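You operate a simulated robot arm through the tools that you are given. There is no shell and no other tool. Be economical: measure what you need, move in short steps, check, and stop when the job is done.

You run a simulated robot arm. Do the job below in one go: nothing can be reset, and whatever is moved stays where it is left.

Task
Close the local carton and tape it with the yellow strip.
Fine: lay the strip on the seam, slide the carton into the press, press, then slide it back out. Where these are worked on the way, their far stop is far enough and under half their travel is too little: grey slide.

Only the result counts: the job must be done as asked and must still hold three seconds after the hand-in. Knocking over, shifting, dropping, spilling or breaking anything else fails it.

Robot
A 7-joint arm with a two-finger parallel gripper, fixed in place. Base frame: the origin is at the foot of the arm, x ahead of it, y to its left, z up; the work surface is at about z = 80. Lengths are in cm, angles in rad, forces in N, time in s.
With the tool pointing down near the work surface it reaches from about 24 to 68 cm from the base axis. Its first joint turns from -1.152 to 1.152 rad. Payload 2.4 kg.
The tool frame sits at the grasp point between the pads (the TCP): z along the fingers, y along the line on which they close. The tips reach 3 cm beyond it. Largest opening 9.4 cm; finger width 2.8, thickness 1; the body of the gripper, 5 by 9.6 cm, starts 5.5 cm behind the TCP.
Orientation is that of the tool frame in the base frame, as a unit quaternion [x, y, z, w]. With the fingers straight down and closing along the base's y, the tool's x points along the base's -x, its y along +y and its z along -z.

Tools
- The arm moves only by the tool move_arm. Its argument "targets" is a list of rows, each an object of numbers (a shift or turn left out is 0, a gripper value left out holds the last): "x", "y", "z": the shift along the tool's x, y, z in cm; "ax", "ay", "az": the turn, a rotation vector about the tool's x, y, z in rad; "jaw": the opening in per cent of the stroke, from 0 (shut) to 100 (fully open). In form: [{"x": .., "y": .., "z": .., "ax": .., "ay": .., "az": .., "jaw": ..}, ...]. A call has 1 to 10 rows; each row shifts and turns the commanded pose from where the row before left it, along the tool's axes as they then stand. Each row takes 0.2 s and may step no farther than 5 cm and 0.15 rad from the row before; otherwise, or with a gripper value out of range, the whole call is refused. A pose out of reach is approached as far as the arm can. The call stops where the force on the tool passes 70 N (or 10 N more than at its start, if that is more) or the arm is blocked; 0.2 s more then pass. Each finger travels about 15.3 cm/s and halts on what it meets, pressing with about 25 N; the grip force reading is that of the motor and also rises with nothing between the fingers. The clock runs only during rows and for 0.2 s after the last one: add rows that do not move to give the fingers time. The reply holds the time, the measured pose of the TCP, the force on the tool along the base axes, the opening and the grip force, in the units named above and with some noise, with the torque about the TCP (base axes, N m) and any sound that the robot's microphone picked up, and new pictures: "show" is both (left out), scene, wrist or none.
- Cameras (640 x 400 px; columns grow to the right, rows downward): "scene" is fixed at [3.97, 47.09, 145.78]; the picture's right is [-0.76, -0.66, 0.00], its down [-0.29, 0.33, -0.90] and it looks along [0.59, -0.68, -0.44] (base axes); focal length 349 px, centre (320, 200). "wrist" rides on the gripper at [7.6, 1.4, -10.2] in the tool frame; the picture's right is [-0.18, 0.98, 0.00], its down [-0.75, -0.14, -0.64] and it looks along [-0.63, -0.12, 0.77] (tool axes); focal length 243 px, centre (320, 200). There is no depth. A picture from a camera that has moved, and an enlarged one, comes with that camera's place and axes in the base frame and with its lens.
- inspect(camera, box): a new picture of the part [left, top, right, bottom] of that camera's present view, enlarged. No time passes.
- job_done(): hands the job in; it is judged then, once.

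Go step by step. Nothing tells you positions but the pictures and the camera data: compare them with the known pose of the tool, close in by small moves and look again before you grip or let go. The budget is 120 turns and 200 pictures, counting those below and the enlarged ones. Unless the task says otherwise, let go and move clear before handing in, and close with one line.

The tools are called as a command line: name --argument value ..., lists and objects as JSON in quotes. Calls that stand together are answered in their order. move_arm: Moves the arm, as the interface text tells. Its arguments: {"type":"object","properties":{"targets":{"type":"array","items":{"type":"object","properties":{"x":{"type":"number"},"y":{"type":"number"},"z":{"type":"number"},"ax":{"type":"number"},"ay":{"type":"number"},"az":{"type":"number"},"jaw":{"type":"number"}}}},"show":{"type":"string","enum":["both","scene","wrist","none"]}},"required":["targets"]} The other tools are called the same way: inspect (camera, box) takes an enlarged picture of a part of a camera's view; job_done () hands the job in.

At the start:

```text
clock: 0.0
eef_pos: [32.58, -3.58, 124.18]
orientation: [-0.001, 1.0, -0.001, 0.0]
wrist_force: [0.9, -0.5, 0.4]
torque: [0.02, 0.0, 0.0]
grip_width: 9.41
gripper_force: 0.0
```

scene: 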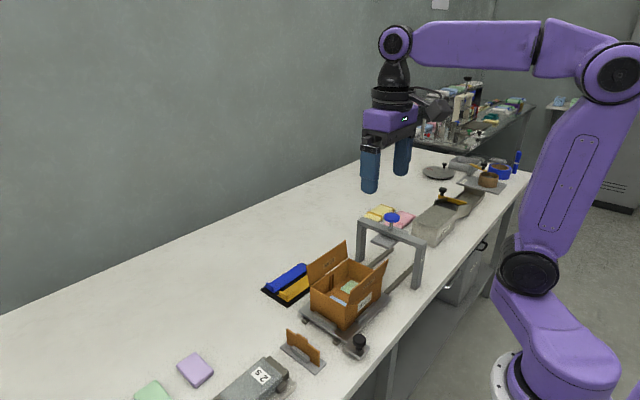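
wrist: 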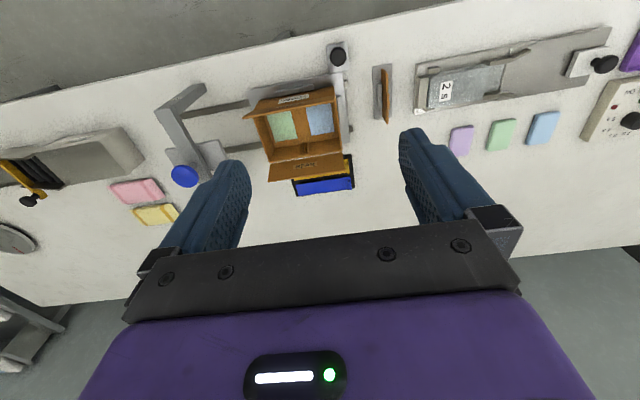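

I see an open carton on a grey slide beside a press (blue knob), and a tray with blue and yellow strips behind it. I'll look closer first.

inspect --camera "scene" --box '[250, 190, 450, 370]'

inspect --camera "wrist" --box '[150, 30, 410, 220]'

inspect --camera "wrist" --box '[0, 100, 200, 260]'

inspect --camera "wrist" --box '[360, 20, 640, 180]'

```text
2.22 times, centred on (350, 280) of scene
camera zoom: at [3.97, 47.09, 145.78], right [-0.76, -0.66, 0.0], down [-0.29, 0.33, -0.9], along [0.59, -0.68, -0.44], focal length 775 px, centre (253, 22)
```

zoom: 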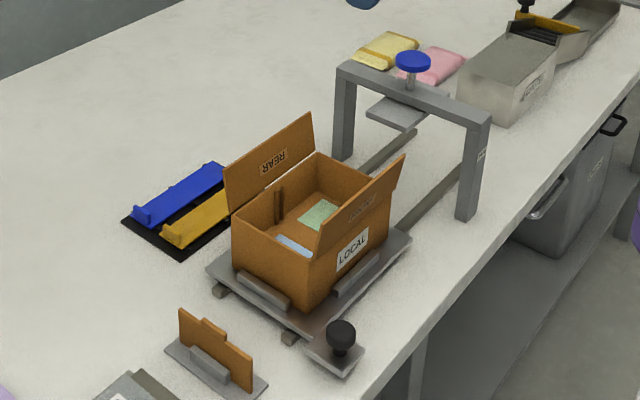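

```text
2.11 times, centred on (280, 125) of wrist
camera zoom: at [25.07, -2.22, 134.38], right [0.18, 0.98, 0.0], down [0.75, -0.14, 0.64], along [0.63, -0.12, -0.77], focal length 511 px, centre (404, 358)
```

zoom: 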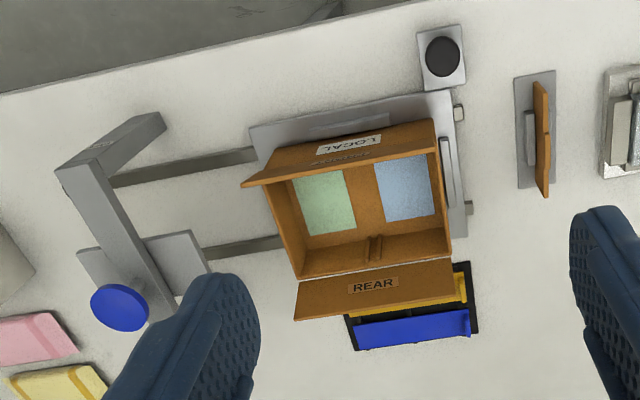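

```text
2.50 times, centred on (100, 180) of wrist
camera zoom: at [25.07, -2.22, 134.38], right [0.18, 0.98, 0.0], down [0.75, -0.14, 0.64], along [0.63, -0.12, -0.77], focal length 606 px, centre (870, 250)
```

zoom: 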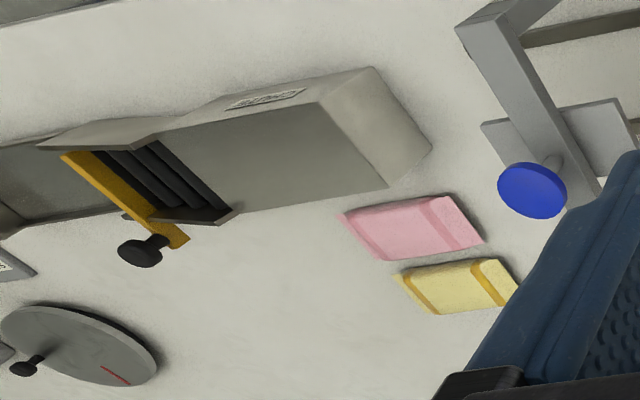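

```text
2.29 times, centred on (500, 100) of wrist
camera zoom: at [25.07, -2.22, 134.38], right [0.18, 0.98, 0.0], down [0.75, -0.14, 0.64], along [0.63, -0.12, -0.77], focal length 555 px, centre (-91, 429)
```

zoom: 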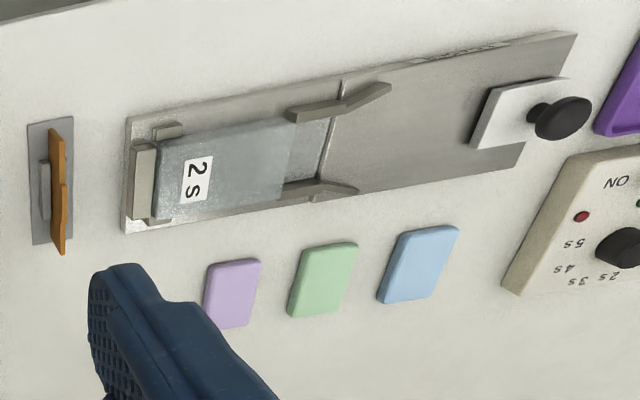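

The carton spans about x 38–49, y -17…-2.4, with its rim at z≈91. The flaps stand upright, the slide knob is near (33.8,-0.6,84) and the press near (45,-31). I'll shut the jaws and come down in front of the front flap.

move_arm --targets '[{"x": 0, "y": -3, "z": 3, "jaw": 0}, {"y": -3.1, "z": 3}, {"z": 4.5}, {"z": 4.5}, {"z": 4.5}, {"z": 3.5}, {"z": 0}]'

```text
clock: 1.6
eef_pos: [32.45, -9.76, 101.14]
orientation: [-0.001, 1.0, 0.0, 0.0]
wrist_force: [0.0, 0.1, 1.0]
torque: [0.03, 0.0, -0.01]
grip_width: 0.0
gripper_force: 24.4
camera wrist: at [24.94, -8.37, 111.33], right [0.18, 0.98, 0.0], down [0.75, -0.14, 0.64], along [0.63, -0.12, -0.77], focal length 243 px, centre (320, 200)
```

scene: 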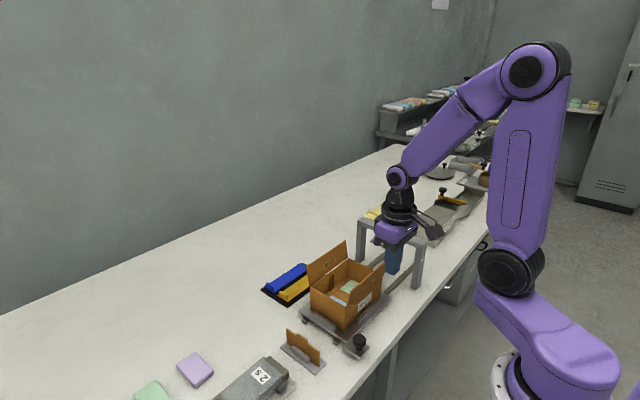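
wrist: 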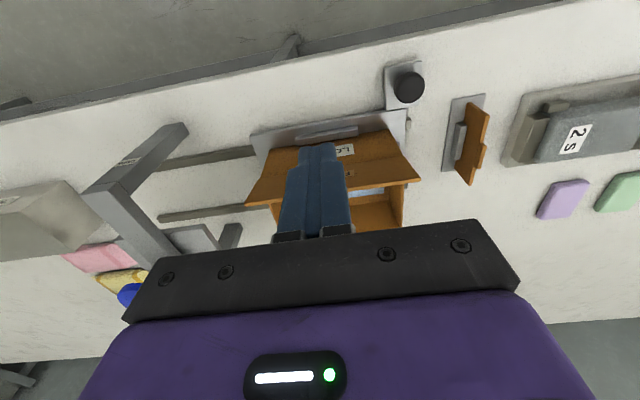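

Now I'll lower to mid-flap height and push the front flap inward along an arc.

move_arm --targets '[{"z": 3.4}, {"x": -2}, {"x": -1.5}, {"x": -1.5}, {"x": -1.5, "z": 0.3}, {"x": -1, "z": 0.5}, {"x": -0.8, "z": 0.6}]'

inspect --camera "scene" --box '[250, 190, 450, 370]'

```text
clock: 3.2
eef_pos: [41.03, -9.73, 96.28]
orientation: [-0.001, 1.0, -0.001, -0.001]
wrist_force: [0.7, -0.3, 0.0]
torque: [-0.01, 0.02, -0.01]
grip_width: 0.0
gripper_force: 24.9
camera wrist: at [33.46, -8.36, 106.54], right [0.18, 0.98, 0.0], down [0.75, -0.14, 0.64], along [0.63, -0.12, -0.77], focal length 243 px, centre (320, 200)
```

scene: 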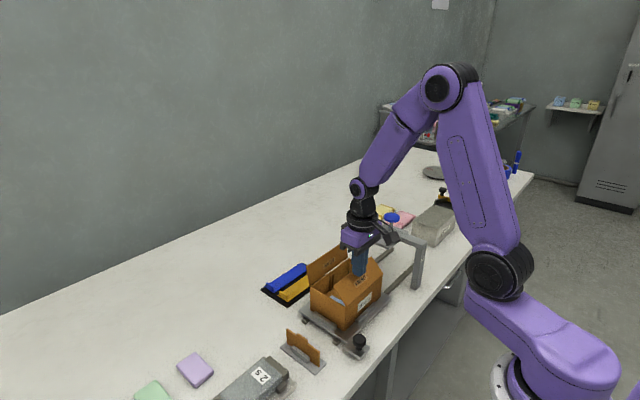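
wrist: 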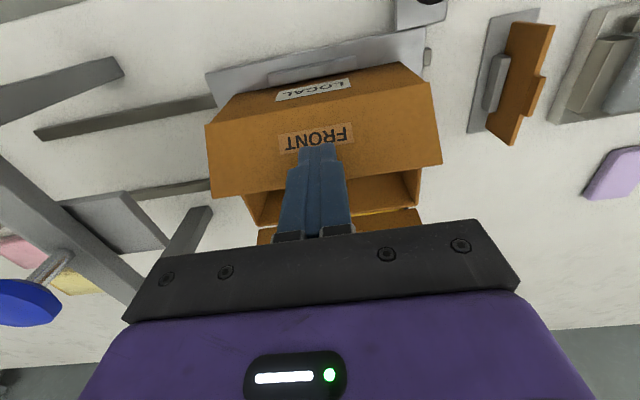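

```text
2.22 times, centred on (350, 280) of scene
camera zoom: at [3.97, 47.09, 145.78], right [-0.76, -0.66, 0.0], down [-0.29, 0.33, -0.9], along [0.59, -0.68, -0.44], focal length 775 px, centre (253, 22)
```

zoom: 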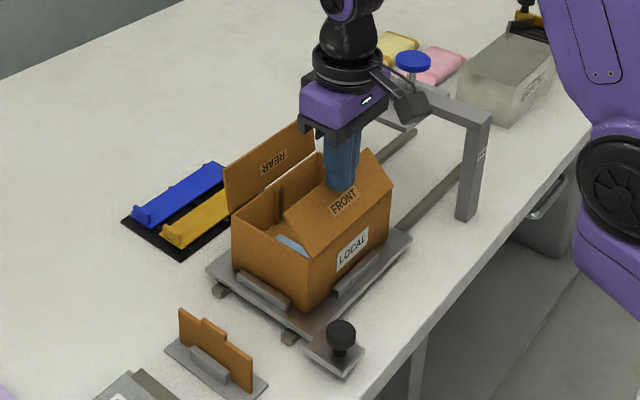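

The front flap is folding. I'll press it down level.

move_arm --targets '[{"z": 0.7}, {"z": 0.7}, {"z": 0.6}, {}]'

inspect --camera "scene" --box '[250, 190, 450, 370]'

```text
clock: 4.2
eef_pos: [40.82, -9.62, 94.28]
orientation: [0.001, 1.0, 0.0, 0.001]
wrist_force: [-0.1, 0.0, 0.4]
torque: [0.02, -0.02, 0.01]
grip_width: 0.0
gripper_force: 25.4
camera wrist: at [33.36, -8.35, 104.63], right [0.18, 0.98, 0.0], down [0.75, -0.14, 0.64], along [0.63, -0.12, -0.77], focal length 243 px, centre (320, 200)
```

scene: 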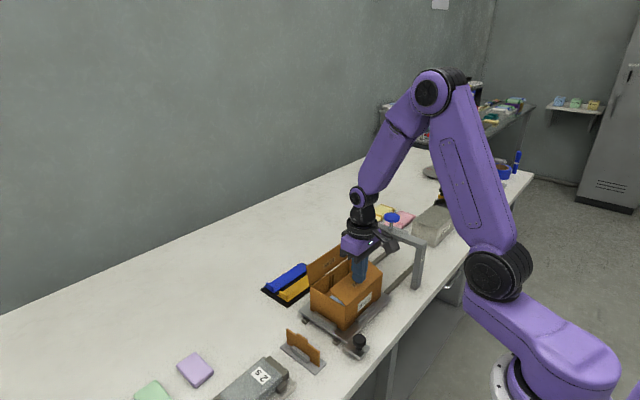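
wrist: 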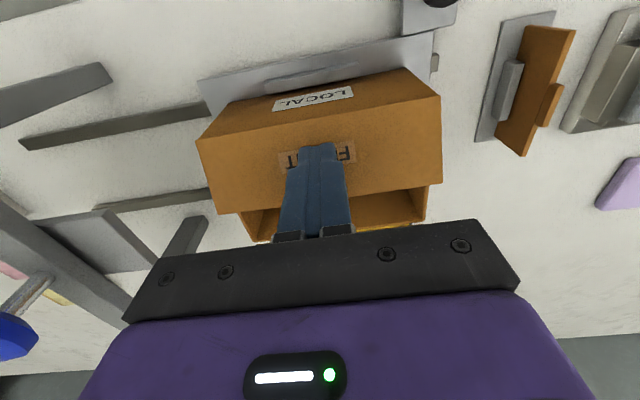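

```text
2.22 times, centred on (350, 280) of scene
camera zoom: at [3.97, 47.09, 145.78], right [-0.76, -0.66, 0.0], down [-0.29, 0.33, -0.9], along [0.59, -0.68, -0.44], focal length 775 px, centre (253, 22)
```

zoom: 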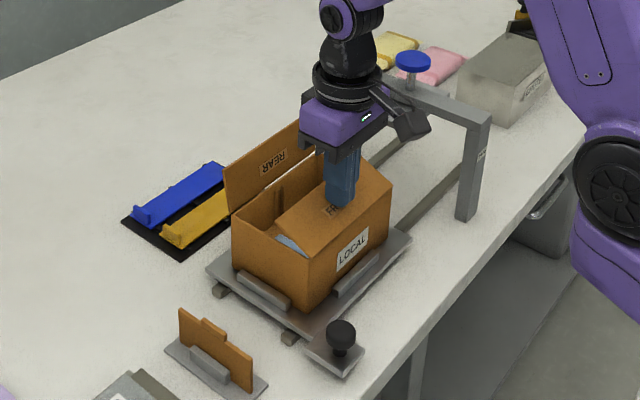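

It is almost level, so I'll press slightly more.

move_arm --targets '[{"z": 0.3}, {"z": 0.3}, {"z": 0.3}]' --show "none"

inspect --camera "scene" --box '[280, 220, 400, 340]'

```text
clock: 5.0
eef_pos: [41.0, -9.63, 93.55]
orientation: [-0.001, 1.0, 0.0, 0.0]
wrist_force: [0.5, -0.5, -0.8]
torque: [0.02, -0.01, -0.03]
grip_width: 0.0
gripper_force: 24.3
```

```text
3.33 times, centred on (340, 280) of scene
camera zoom: at [3.97, 47.09, 145.78], right [-0.76, -0.66, 0.0], down [-0.29, 0.33, -0.9], along [0.59, -0.68, -0.44], focal length 1163 px, centre (253, -67)
```

zoom: 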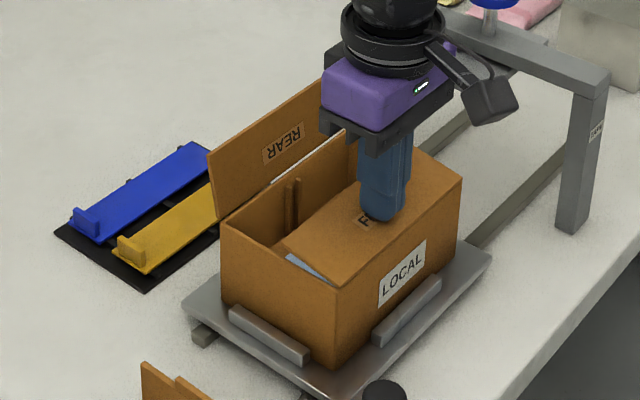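

The flap looks level with the rim. I'll lift off, see whether it stays, and go up over to the far side.

move_arm --targets '[{"z": -2}, {"z": -4}, {"z": -4}, {"z": -4}, {}]'

inspect --camera "scene" --box '[250, 220, 410, 340]'

inspect --camera "wrist" --box '[180, 60, 480, 240]'

```text
clock: 6.2
eef_pos: [41.07, -9.78, 107.51]
orientation: [-0.001, 1.0, 0.0, -0.001]
wrist_force: [-0.5, 1.0, -0.6]
torque: [0.0, 0.0, -0.02]
grip_width: 0.0
gripper_force: 24.6
camera wrist: at [33.56, -8.41, 117.71], right [0.18, 0.98, 0.0], down [0.75, -0.14, 0.64], along [0.63, -0.12, -0.77], focal length 243 px, centre (320, 200)
```

scene: 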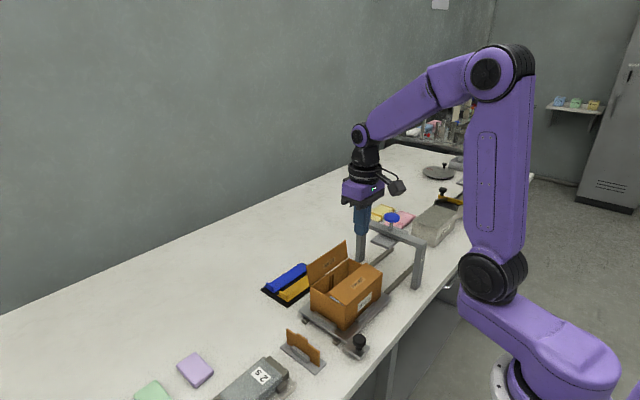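
wrist: 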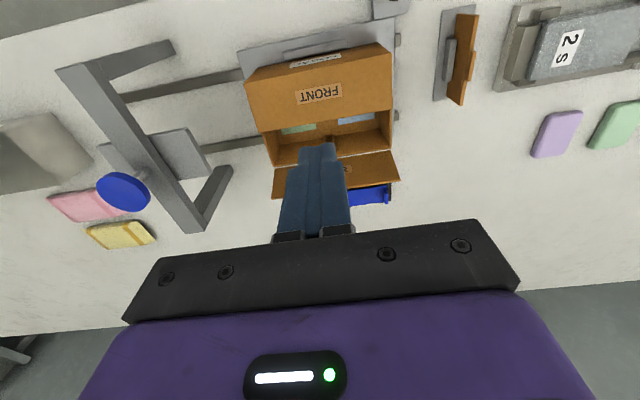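

```text
3.33 times, centred on (330, 280) of scene
camera zoom: at [3.97, 47.09, 145.78], right [-0.76, -0.66, 0.0], down [-0.29, 0.33, -0.9], along [0.59, -0.68, -0.44], focal length 1163 px, centre (287, -67)
```

zoom: 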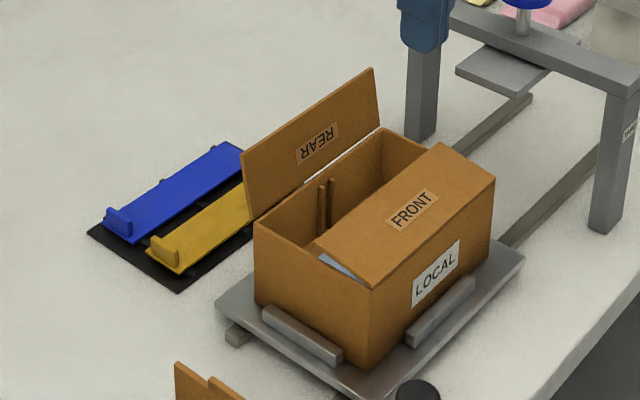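

```text
2.13 times, centred on (330, 150) of wrist
camera zoom: at [33.56, -8.41, 117.71], right [0.18, 0.98, 0.0], down [0.75, -0.14, 0.64], along [0.63, -0.12, -0.77], focal length 518 px, centre (299, 307)
```

zoom: 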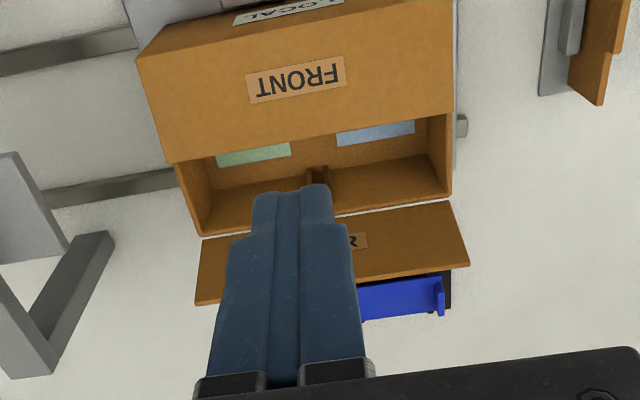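

The front flap stays nearly shut. Now I'll go over to the far side of the rear flap.

move_arm --targets '[{"x": -4.5}, {"x": -4.5}, {"x": -4.7}, {"z": 3}, {"z": 3.5}, {"z": 3.3}, {}]'

inspect --camera "scene" --box '[250, 220, 410, 340]'

```text
clock: 7.8
eef_pos: [54.59, -9.88, 97.6]
orientation: [0.0, 1.0, -0.001, 0.0]
wrist_force: [0.7, 0.7, -0.8]
torque: [0.01, 0.03, 0.03]
grip_width: 0.0
gripper_force: 25.2
camera wrist: at [47.02, -8.45, 107.84], right [0.18, 0.98, 0.0], down [0.75, -0.14, 0.64], along [0.63, -0.12, -0.77], focal length 243 px, centre (320, 200)
```

scene: 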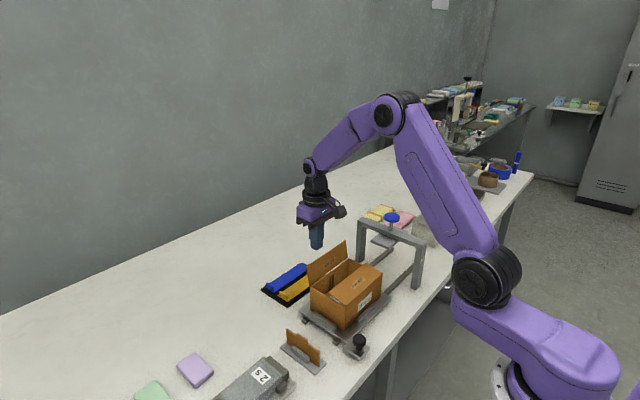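
wrist: 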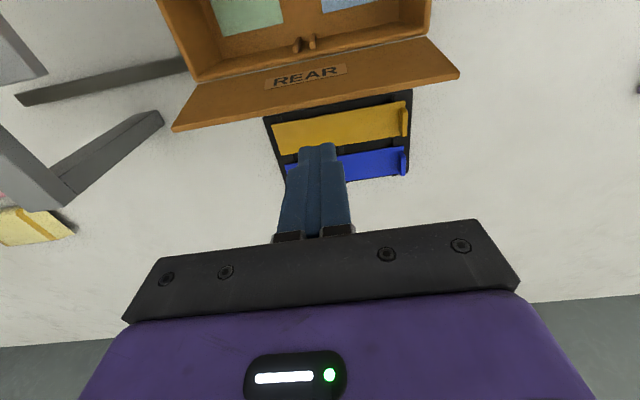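

```text
3.33 times, centred on (330, 280) of scene
camera zoom: at [3.97, 47.09, 145.78], right [-0.76, -0.66, 0.0], down [-0.29, 0.33, -0.9], along [0.59, -0.68, -0.44], focal length 1163 px, centre (287, -67)
```

zoom: 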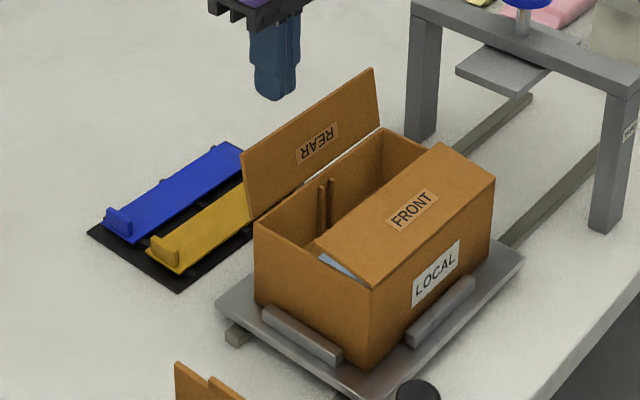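

I'm clear behind the rear flap and will push it inward toward -x, then down.

move_arm --targets '[{"x": 1.5, "z": 0.3}, {"x": 1.5}, {"x": 1.5}, {"x": 1.3, "z": 0.3}, {"x": 1, "z": 0.6}, {"x": 0.8, "z": 0.8}, {"z": 0.8}, {}]'

inspect --camera "scene" --box '[250, 220, 410, 340]'

```text
clock: 9.6
eef_pos: [47.03, -9.57, 94.88]
orientation: [0.0, 1.0, 0.0, 0.0]
wrist_force: [-0.4, -0.3, -0.3]
torque: [-0.02, -0.01, 0.04]
grip_width: 0.01
gripper_force: 25.2
camera wrist: at [39.47, -8.33, 105.02], right [0.18, 0.98, 0.0], down [0.75, -0.14, 0.64], along [0.63, -0.12, -0.77], focal length 243 px, centre (320, 200)
```

scene: 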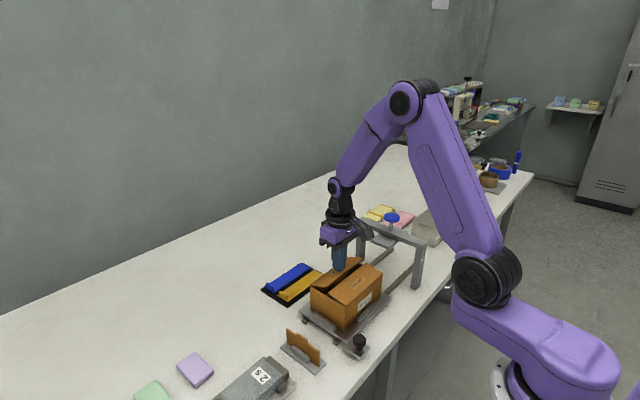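
wrist: 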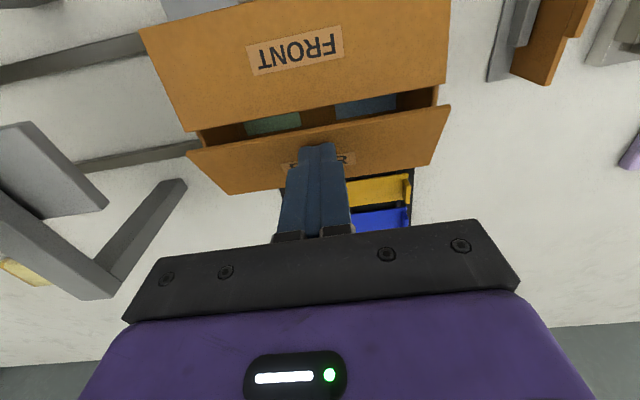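

```text
3.33 times, centred on (330, 280) of scene
camera zoom: at [3.97, 47.09, 145.78], right [-0.76, -0.66, 0.0], down [-0.29, 0.33, -0.9], along [0.59, -0.68, -0.44], focal length 1163 px, centre (287, -67)
```

zoom: 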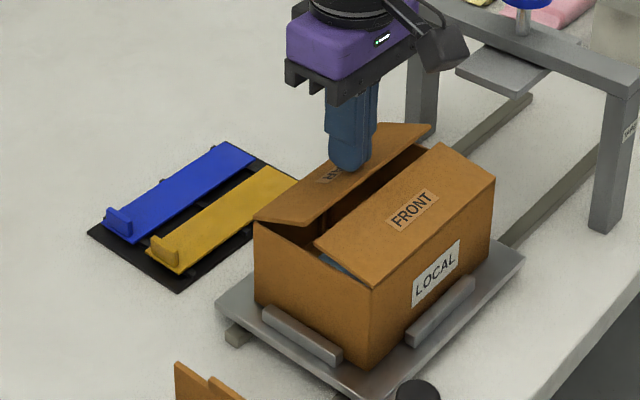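

The rear flap is mostly down. I'll press it level.

move_arm --targets '[{"z": 0.5}, {"z": 0.4}, {"z": 0.4}, {}]' --show "none"

inspect --camera "scene" --box '[250, 220, 410, 340]'

```text
clock: 10.6
eef_pos: [46.99, -9.8, 93.62]
orientation: [0.0, 1.0, 0.0, 0.0]
wrist_force: [0.6, 0.0, 0.3]
torque: [0.02, 0.02, 0.02]
grip_width: 0.0
gripper_force: 24.8
```

```text
3.33 times, centred on (330, 280) of scene
camera zoom: at [3.97, 47.09, 145.78], right [-0.76, -0.66, 0.0], down [-0.29, 0.33, -0.9], along [0.59, -0.68, -0.44], focal length 1163 px, centre (287, -67)
```

zoom: 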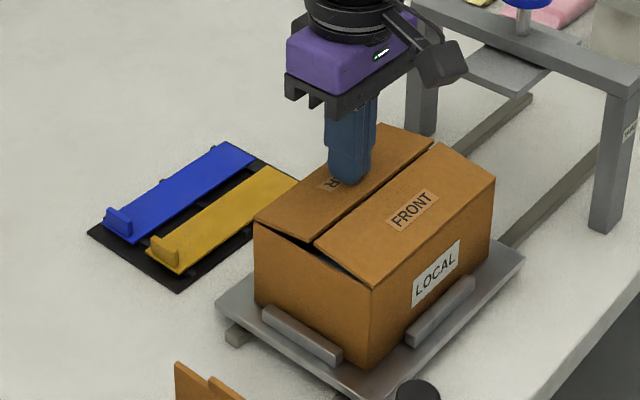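

Almost level. I'll press down a bit more, then shift onto the seam so both flaps are pressed.

move_arm --targets '[{"z": 0.3}, {"z": 0.3}, {"z": 0.3}, {"z": -1.2}, {"x": 1.8}, {"x": 1.6}, {"z": 0.6}, {"z": 0.4}, {"z": 0.3}, {}]'

inspect --camera "scene" --box '[250, 220, 410, 340]'

```text
clock: 12.8
eef_pos: [43.72, -9.86, 92.8]
orientation: [0.001, 1.0, -0.001, 0.002]
wrist_force: [-11.8, -0.8, 65.7]
torque: [-0.06, 0.73, 0.03]
grip_width: 0.0
gripper_force: 24.9
camera wrist: at [35.98, -8.39, 102.98], right [0.18, 0.98, 0.0], down [0.75, -0.14, 0.65], along [0.64, -0.12, -0.76], focal length 243 px, centre (320, 200)
```

scene: 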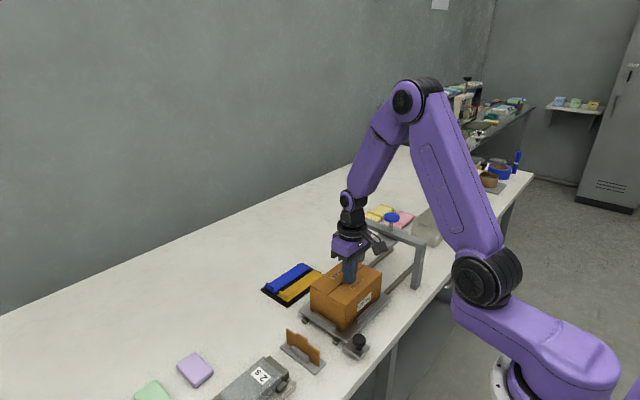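
wrist: 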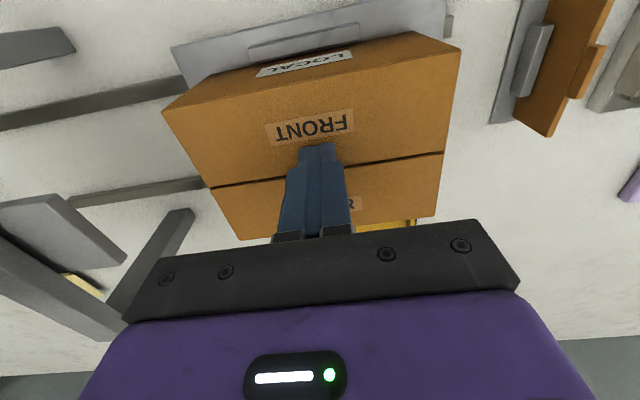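

```text
3.33 times, centred on (330, 280) of scene
camera zoom: at [3.84, 47.11, 145.78], right [-0.76, -0.66, 0.0], down [-0.29, 0.33, -0.9], along [0.59, -0.68, -0.44], focal length 1163 px, centre (287, -67)
```

zoom: 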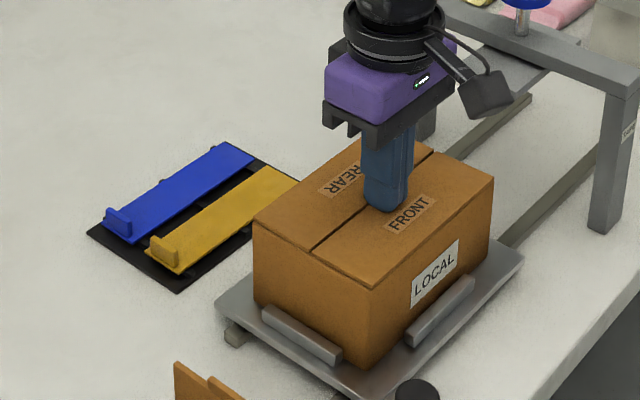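

Both flaps are down with the top at z≈90, and the push is at its stop. I'll back off and look at the seam and the strip.

move_arm --targets '[{"z": -2}, {"z": -4}, {"z": -4}, {"x": -3, "z": -4}, {"x": -4}, {"x": -4}, {}]'

inspect --camera "scene" --box '[250, 220, 410, 340]'

inspect --camera "wrist" --box '[180, 20, 480, 220]'

```text
clock: 14.4
eef_pos: [54.35, -9.72, 106.39]
orientation: [0.0, 1.0, 0.001, 0.0]
wrist_force: [0.4, -0.1, -0.6]
torque: [0.01, 0.02, -0.02]
grip_width: 0.01
gripper_force: 24.7
camera wrist: at [46.77, -8.26, 116.65], right [0.18, 0.98, 0.0], down [0.75, -0.14, 0.64], along [0.63, -0.12, -0.77], focal length 243 px, centre (320, 200)
```

scene: 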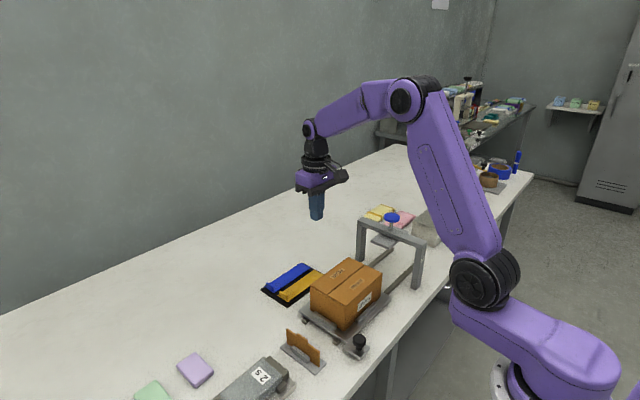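
wrist: 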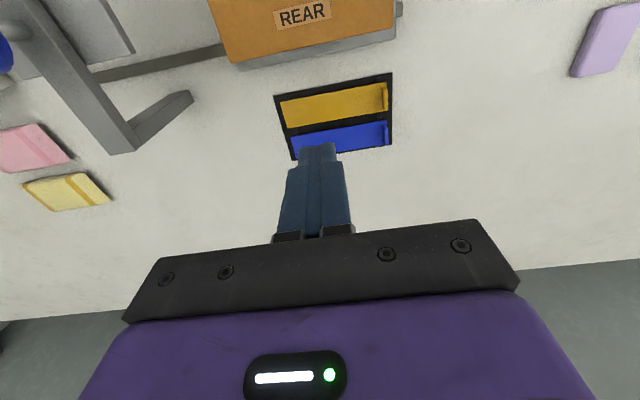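

```text
3.33 times, centred on (330, 280) of scene
camera zoom: at [3.97, 47.09, 145.78], right [-0.76, -0.66, 0.0], down [-0.29, 0.33, -0.9], along [0.59, -0.68, -0.44], focal length 1163 px, centre (287, -67)
```

zoom: 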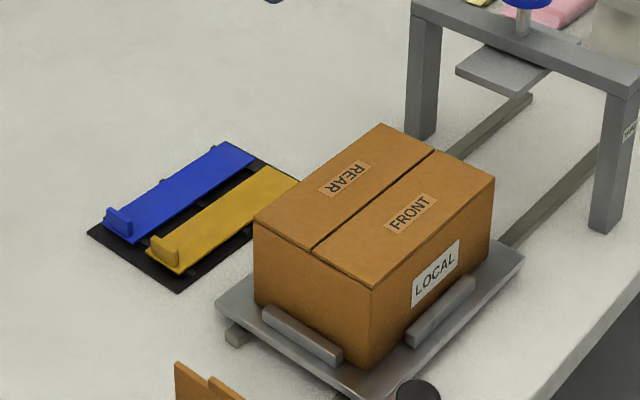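

```text
2.00 times, centred on (330, 120) of wrist
camera zoom: at [46.77, -8.26, 116.65], right [0.18, 0.98, 0.0], down [0.75, -0.14, 0.64], along [0.63, -0.12, -0.77], focal length 485 px, centre (300, 360)
```

zoom: 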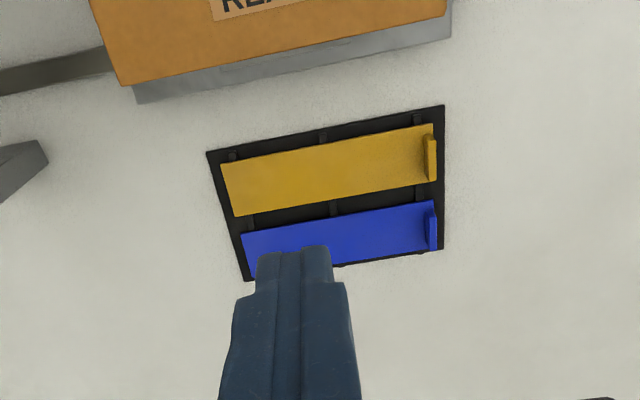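

The carton is closed and flat. The yellow strip spans about x 57–61, y -16…-1, with a grip tab at its +y end near (59,-1.45). I'll go above the tab with the jaws part open.

move_arm --targets '[{"x": -2.3, "y": 4.1, "jaw": 40}, {"x": -2.4, "y": 4.1}, {"z": 4.5}, {"z": 4.5}, {"z": 4.5}, {"z": 3.0}, {}]'

inspect --camera "scene" --box '[240, 220, 360, 310]'

inspect --camera "wrist" --box '[180, 20, 480, 220]'

```text
clock: 16.0
eef_pos: [59.13, -1.61, 90.19]
orientation: [0.0, 1.0, 0.0, -0.001]
wrist_force: [-0.5, -0.5, 0.2]
torque: [0.0, -0.02, 0.02]
grip_width: 3.77
gripper_force: 0.0
camera wrist: at [51.66, -0.2, 100.32], right [0.18, 0.98, 0.0], down [0.75, -0.14, 0.64], along [0.63, -0.12, -0.77], focal length 243 px, centre (320, 200)
```

scene: 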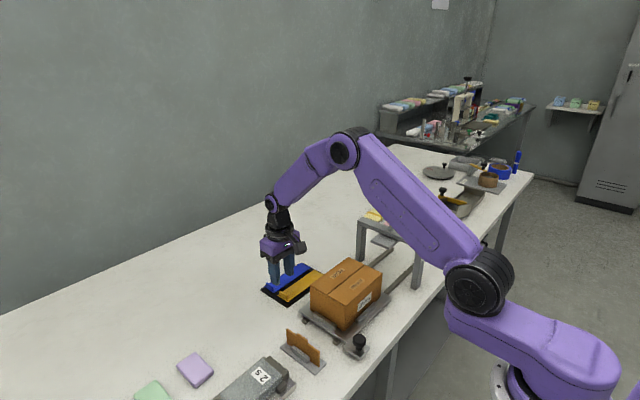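
wrist: 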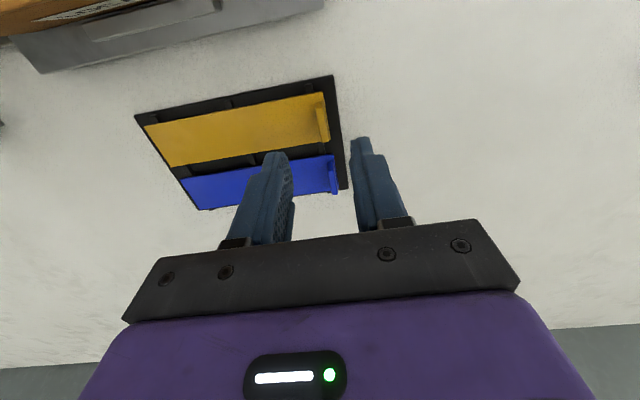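

```text
4.44 times, centred on (300, 265) of scene
camera zoom: at [3.97, 47.09, 145.78], right [-0.76, -0.66, 0.0], down [-0.29, 0.33, -0.9], along [0.59, -0.68, -0.44], focal length 1551 px, centre (409, -89)
```

zoom: 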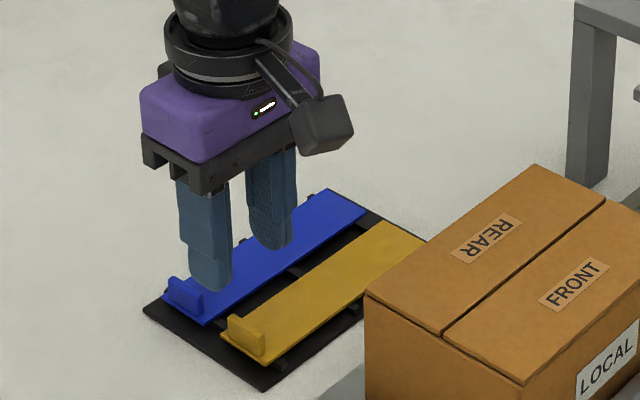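

```text
2.00 times, centred on (330, 120) of wrist
camera zoom: at [51.66, -0.2, 100.32], right [0.18, 0.98, 0.0], down [0.75, -0.14, 0.64], along [0.63, -0.12, -0.77], focal length 485 px, centre (300, 360)
```

zoom: 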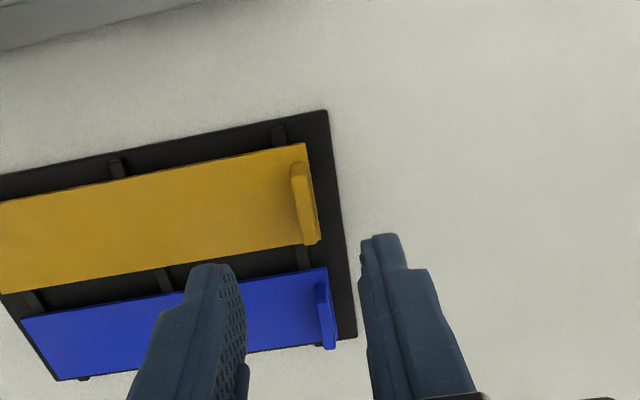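

The alignment looks right, with the tab between the two fingers' y-ranges. I'll lower carefully.

move_arm --targets '[{"z": 3, "x": 0.1}, {"z": 2}, {}]'

inspect --camera "scene" --box '[240, 220, 360, 310]'

inspect --camera "wrist" --box '[220, 80, 420, 220]'

```text
clock: 16.8
eef_pos: [59.17, -1.69, 85.29]
orientation: [0.0, 1.0, 0.0, 0.0]
wrist_force: [0.0, 0.1, -1.1]
torque: [0.01, 0.0, 0.01]
grip_width: 3.76
gripper_force: 0.0
camera wrist: at [51.63, -0.25, 95.39], right [0.18, 0.98, 0.0], down [0.75, -0.14, 0.64], along [0.63, -0.12, -0.77], focal length 243 px, centre (320, 200)
```

scene: 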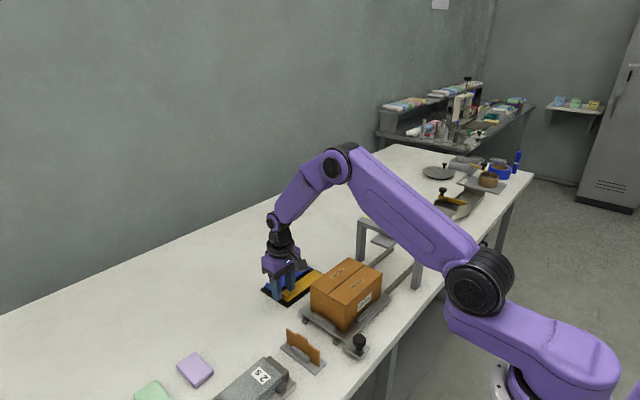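
wrist: 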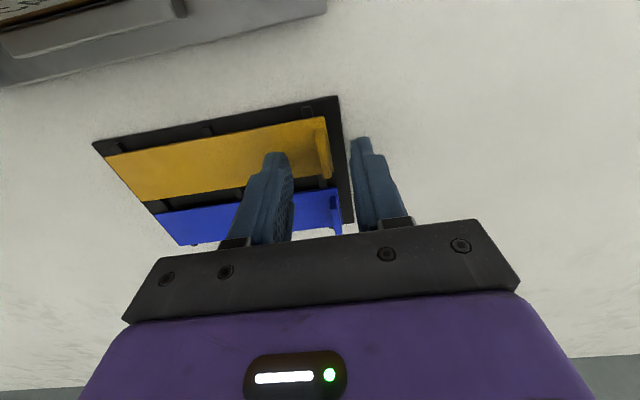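

```text
4.44 times, centred on (300, 265) of scene
camera zoom: at [3.97, 47.09, 145.78], right [-0.76, -0.66, 0.0], down [-0.29, 0.33, -0.9], along [0.59, -0.68, -0.44], focal length 1551 px, centre (409, -89)
```

zoom: 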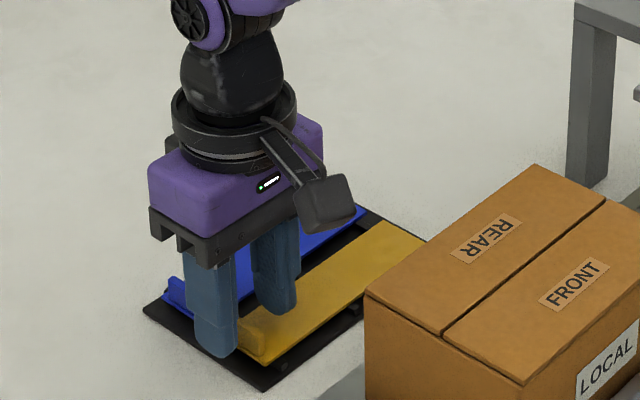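

```text
2.86 times, centred on (320, 150) of wrist
camera zoom: at [51.63, -0.25, 95.39], right [0.18, 0.98, 0.0], down [0.75, -0.14, 0.64], along [0.63, -0.12, -0.77], focal length 693 px, centre (320, 343)
```

zoom: 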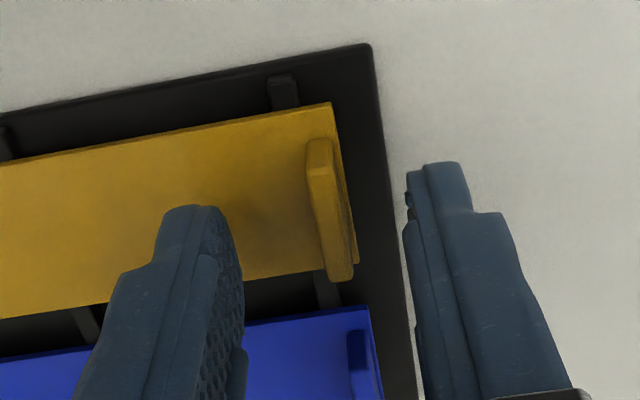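

The tab is between the fingers. I'll lower a little more and check for contact.

move_arm --targets '[{"z": 0.25}, {"z": 0.2}]' --show "none"

inspect --camera "wrist" --box '[220, 80, 420, 220]'

inspect --camera "scene" --box '[260, 260, 320, 310]'

```text
clock: 17.4
eef_pos: [59.17, -1.51, 84.74]
orientation: [0.0, 1.0, 0.0, 0.0]
wrist_force: [0.3, -0.2, 0.4]
torque: [-0.01, 0.0, 0.04]
grip_width: 3.77
gripper_force: 0.1
```

```text
2.86 times, centred on (320, 150) of wrist
camera zoom: at [51.59, -0.09, 94.93], right [0.18, 0.98, 0.0], down [0.75, -0.14, 0.64], along [0.63, -0.12, -0.77], focal length 693 px, centre (320, 343)
```

zoom: 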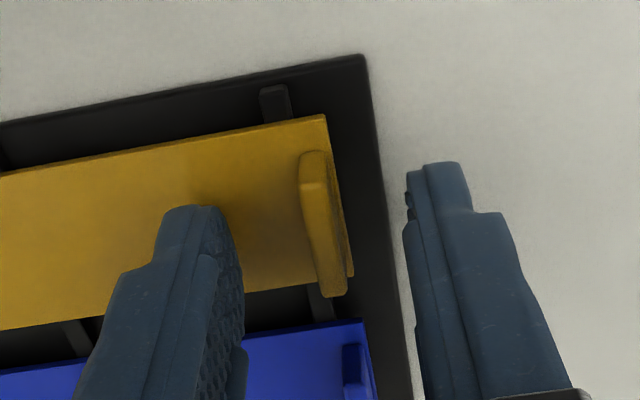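

```text
8.00 times, centred on (290, 285) of scene
camera zoom: at [3.97, 47.09, 145.78], right [-0.76, -0.66, 0.0], down [-0.29, 0.33, -0.9], along [0.59, -0.68, -0.44], focal length 2791 px, centre (560, -480)
```

zoom: 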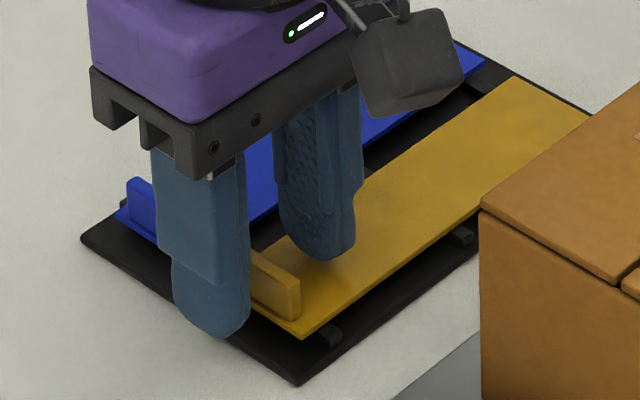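

The strip top is at z≈80.8 and the tab top at ≈82.1, so I'll go 0.5 lower and then close.

move_arm --targets '[{"z": 0.25}, {"z": 0.2}, {}]' --show "none"

inspect --camera "scene" --box '[260, 260, 320, 310]'

```text
clock: 18.2
eef_pos: [59.23, -1.45, 84.21]
orientation: [0.0, 1.0, 0.0, 0.0]
wrist_force: [0.3, 0.2, -0.4]
torque: [-0.03, 0.0, 0.01]
grip_width: 3.77
gripper_force: 0.0
```

```text
8.00 times, centred on (290, 285) of scene
camera zoom: at [3.97, 47.09, 145.78], right [-0.76, -0.66, 0.0], down [-0.29, 0.33, -0.9], along [0.59, -0.68, -0.44], focal length 2791 px, centre (560, -480)
```

zoom: 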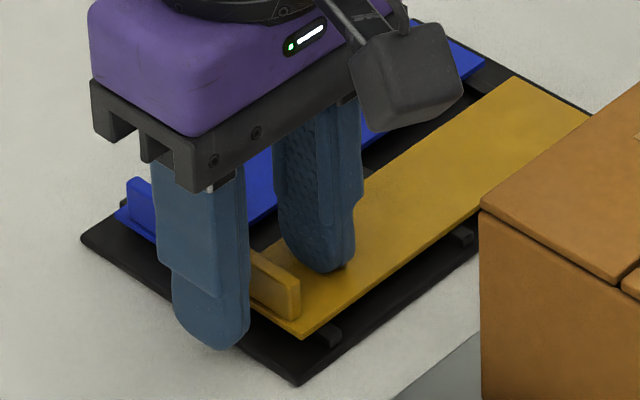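

Closing on the tab.

move_arm --targets '[{"jaw": 20}, {"jaw": 0}, {}, {}]'

inspect --camera "scene" --box '[260, 260, 320, 310]'

inspect --camera "wrist" --box '[220, 80, 420, 220]'

```text
clock: 19.2
eef_pos: [59.08, -1.58, 84.13]
orientation: [0.0, 1.0, 0.0, 0.0]
wrist_force: [-0.4, -0.6, -0.9]
torque: [-0.02, -0.02, -0.03]
grip_width: 0.24
gripper_force: 24.9
camera wrist: at [51.6, -0.08, 94.41], right [0.18, 0.98, 0.0], down [0.75, -0.14, 0.64], along [0.63, -0.12, -0.77], focal length 243 px, centre (320, 200)
```

scene: 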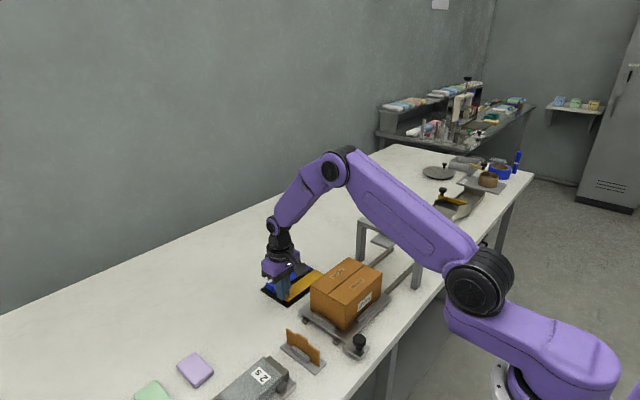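
wrist: 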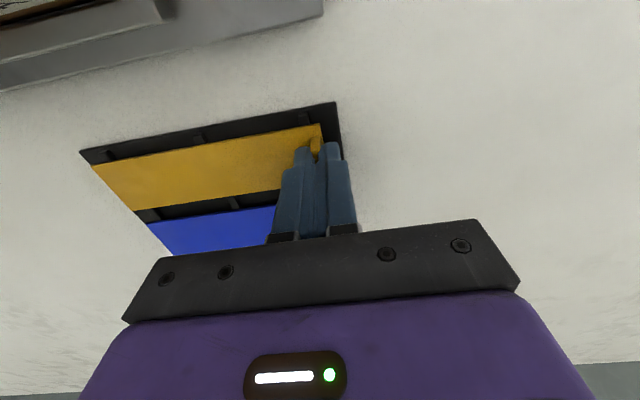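

```text
8.00 times, centred on (290, 285) of scene
camera zoom: at [3.97, 47.09, 145.78], right [-0.76, -0.66, 0.0], down [-0.29, 0.33, -0.9], along [0.59, -0.68, -0.44], focal length 2791 px, centre (560, -480)
```

zoom: 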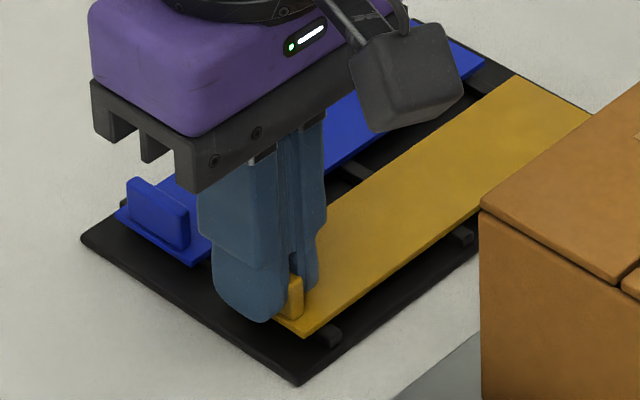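

```text
2.86 times, centred on (320, 150) of wrist
camera zoom: at [51.6, -0.08, 94.41], right [0.18, 0.98, 0.0], down [0.75, -0.14, 0.64], along [0.63, -0.12, -0.77], focal length 693 px, centre (320, 343)
```

zoom: 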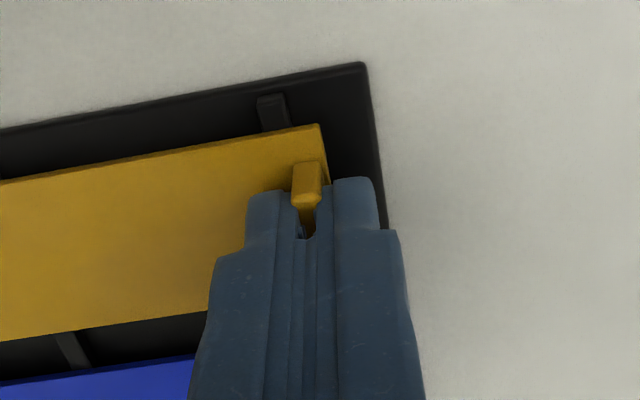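

The tab is gripped. I'll lift slowly and check.

move_arm --targets '[{"z": -0.7}, {"z": -1}, {"z": -2}, {"z": -3}, {}]'

inspect --camera "scene" --box '[240, 220, 360, 310]'

```text
clock: 20.4
eef_pos: [59.16, -1.46, 90.77]
orientation: [-0.001, 1.0, 0.0, 0.0]
wrist_force: [-0.1, 1.4, -0.3]
torque: [0.02, -0.01, 0.02]
grip_width: 0.23
gripper_force: 24.6
camera wrist: at [51.63, -0.06, 101.16], right [0.18, 0.98, 0.0], down [0.75, -0.14, 0.64], along [0.63, -0.12, -0.77], focal length 243 px, centre (320, 200)
```

scene: 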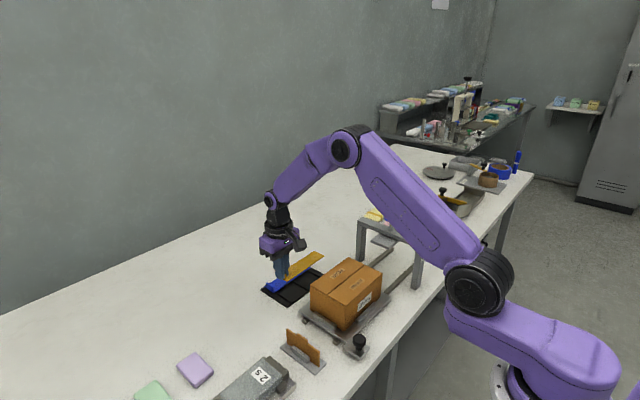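
wrist: 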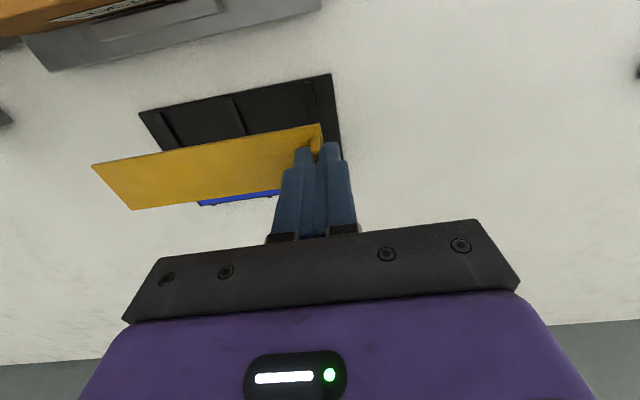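

```text
4.44 times, centred on (300, 265) of scene
camera zoom: at [3.97, 47.09, 145.78], right [-0.76, -0.66, 0.0], down [-0.29, 0.33, -0.9], along [0.59, -0.68, -0.44], focal length 1551 px, centre (409, -89)
```

zoom: 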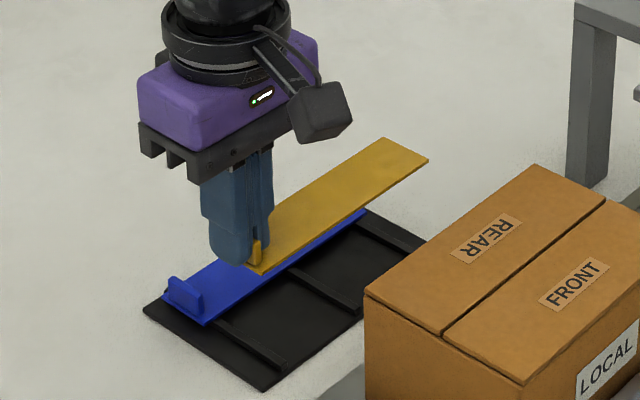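

It is held level. I'll raise, carry over the seam (target TCP ≈ 44.1, -2.3) and hover.

move_arm --targets '[{"z": -4}, {"z": -3.5}, {"x": 4}, {"x": 4}, {"x": 4}, {"x": 3.05, "y": -0.8}, {}, {"z": 1}, {}]'

inspect --camera "scene" --box '[290, 220, 410, 320]'

inspect --camera "wrist" --box '[60, 60, 420, 240]'

```text
clock: 22.4
eef_pos: [44.26, -2.56, 97.23]
orientation: [0.0, 1.0, 0.0, 0.0]
wrist_force: [0.8, 0.1, 0.0]
torque: [-0.03, -0.02, 0.02]
grip_width: 0.23
gripper_force: 24.8
camera wrist: at [36.68, -1.01, 107.46], right [0.18, 0.98, 0.0], down [0.75, -0.14, 0.64], along [0.63, -0.12, -0.77], focal length 243 px, centre (320, 200)
```

scene: 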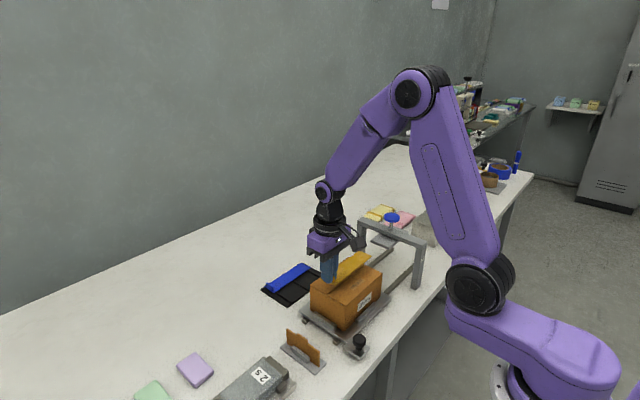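
wrist: 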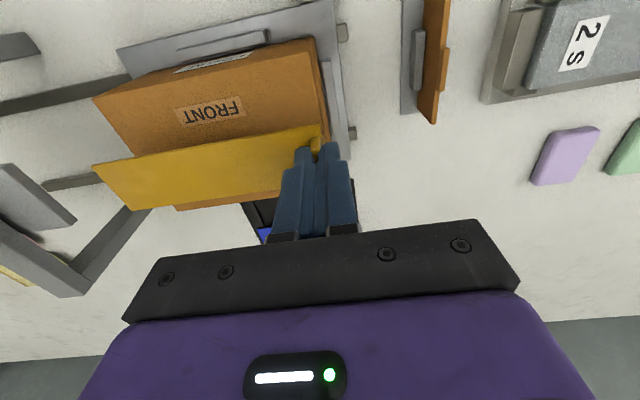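

```text
4.00 times, centred on (350, 270) of scene
camera zoom: at [3.97, 47.09, 145.78], right [-0.76, -0.66, 0.0], down [-0.29, 0.33, -0.9], along [0.59, -0.68, -0.44], focal length 1396 px, centre (200, -80)
```

zoom: 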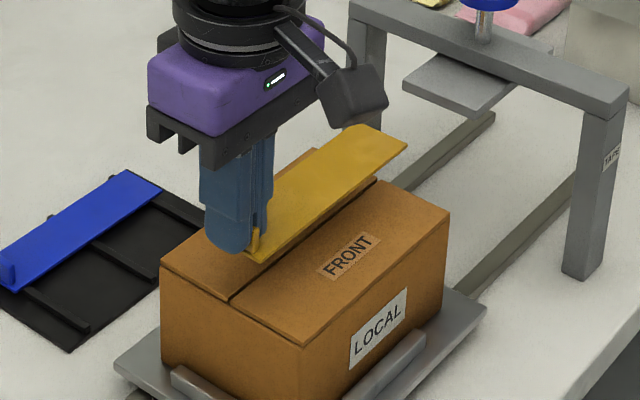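

```text
1.78 times, centred on (240, 150) of wrist
camera zoom: at [36.68, -1.01, 107.46], right [0.18, 0.98, 0.0], down [0.75, -0.14, 0.64], along [0.63, -0.12, -0.77], focal length 431 px, centre (462, 289)
```

zoom: 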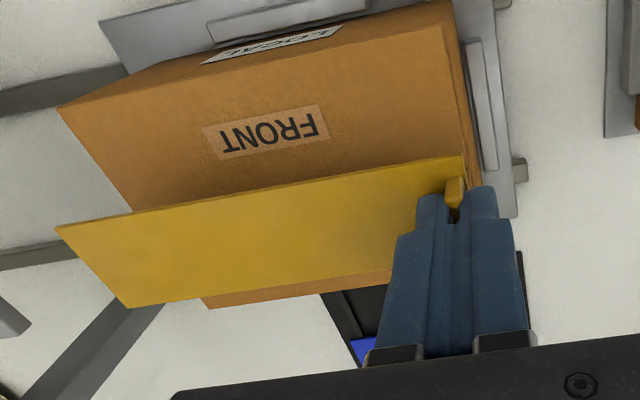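

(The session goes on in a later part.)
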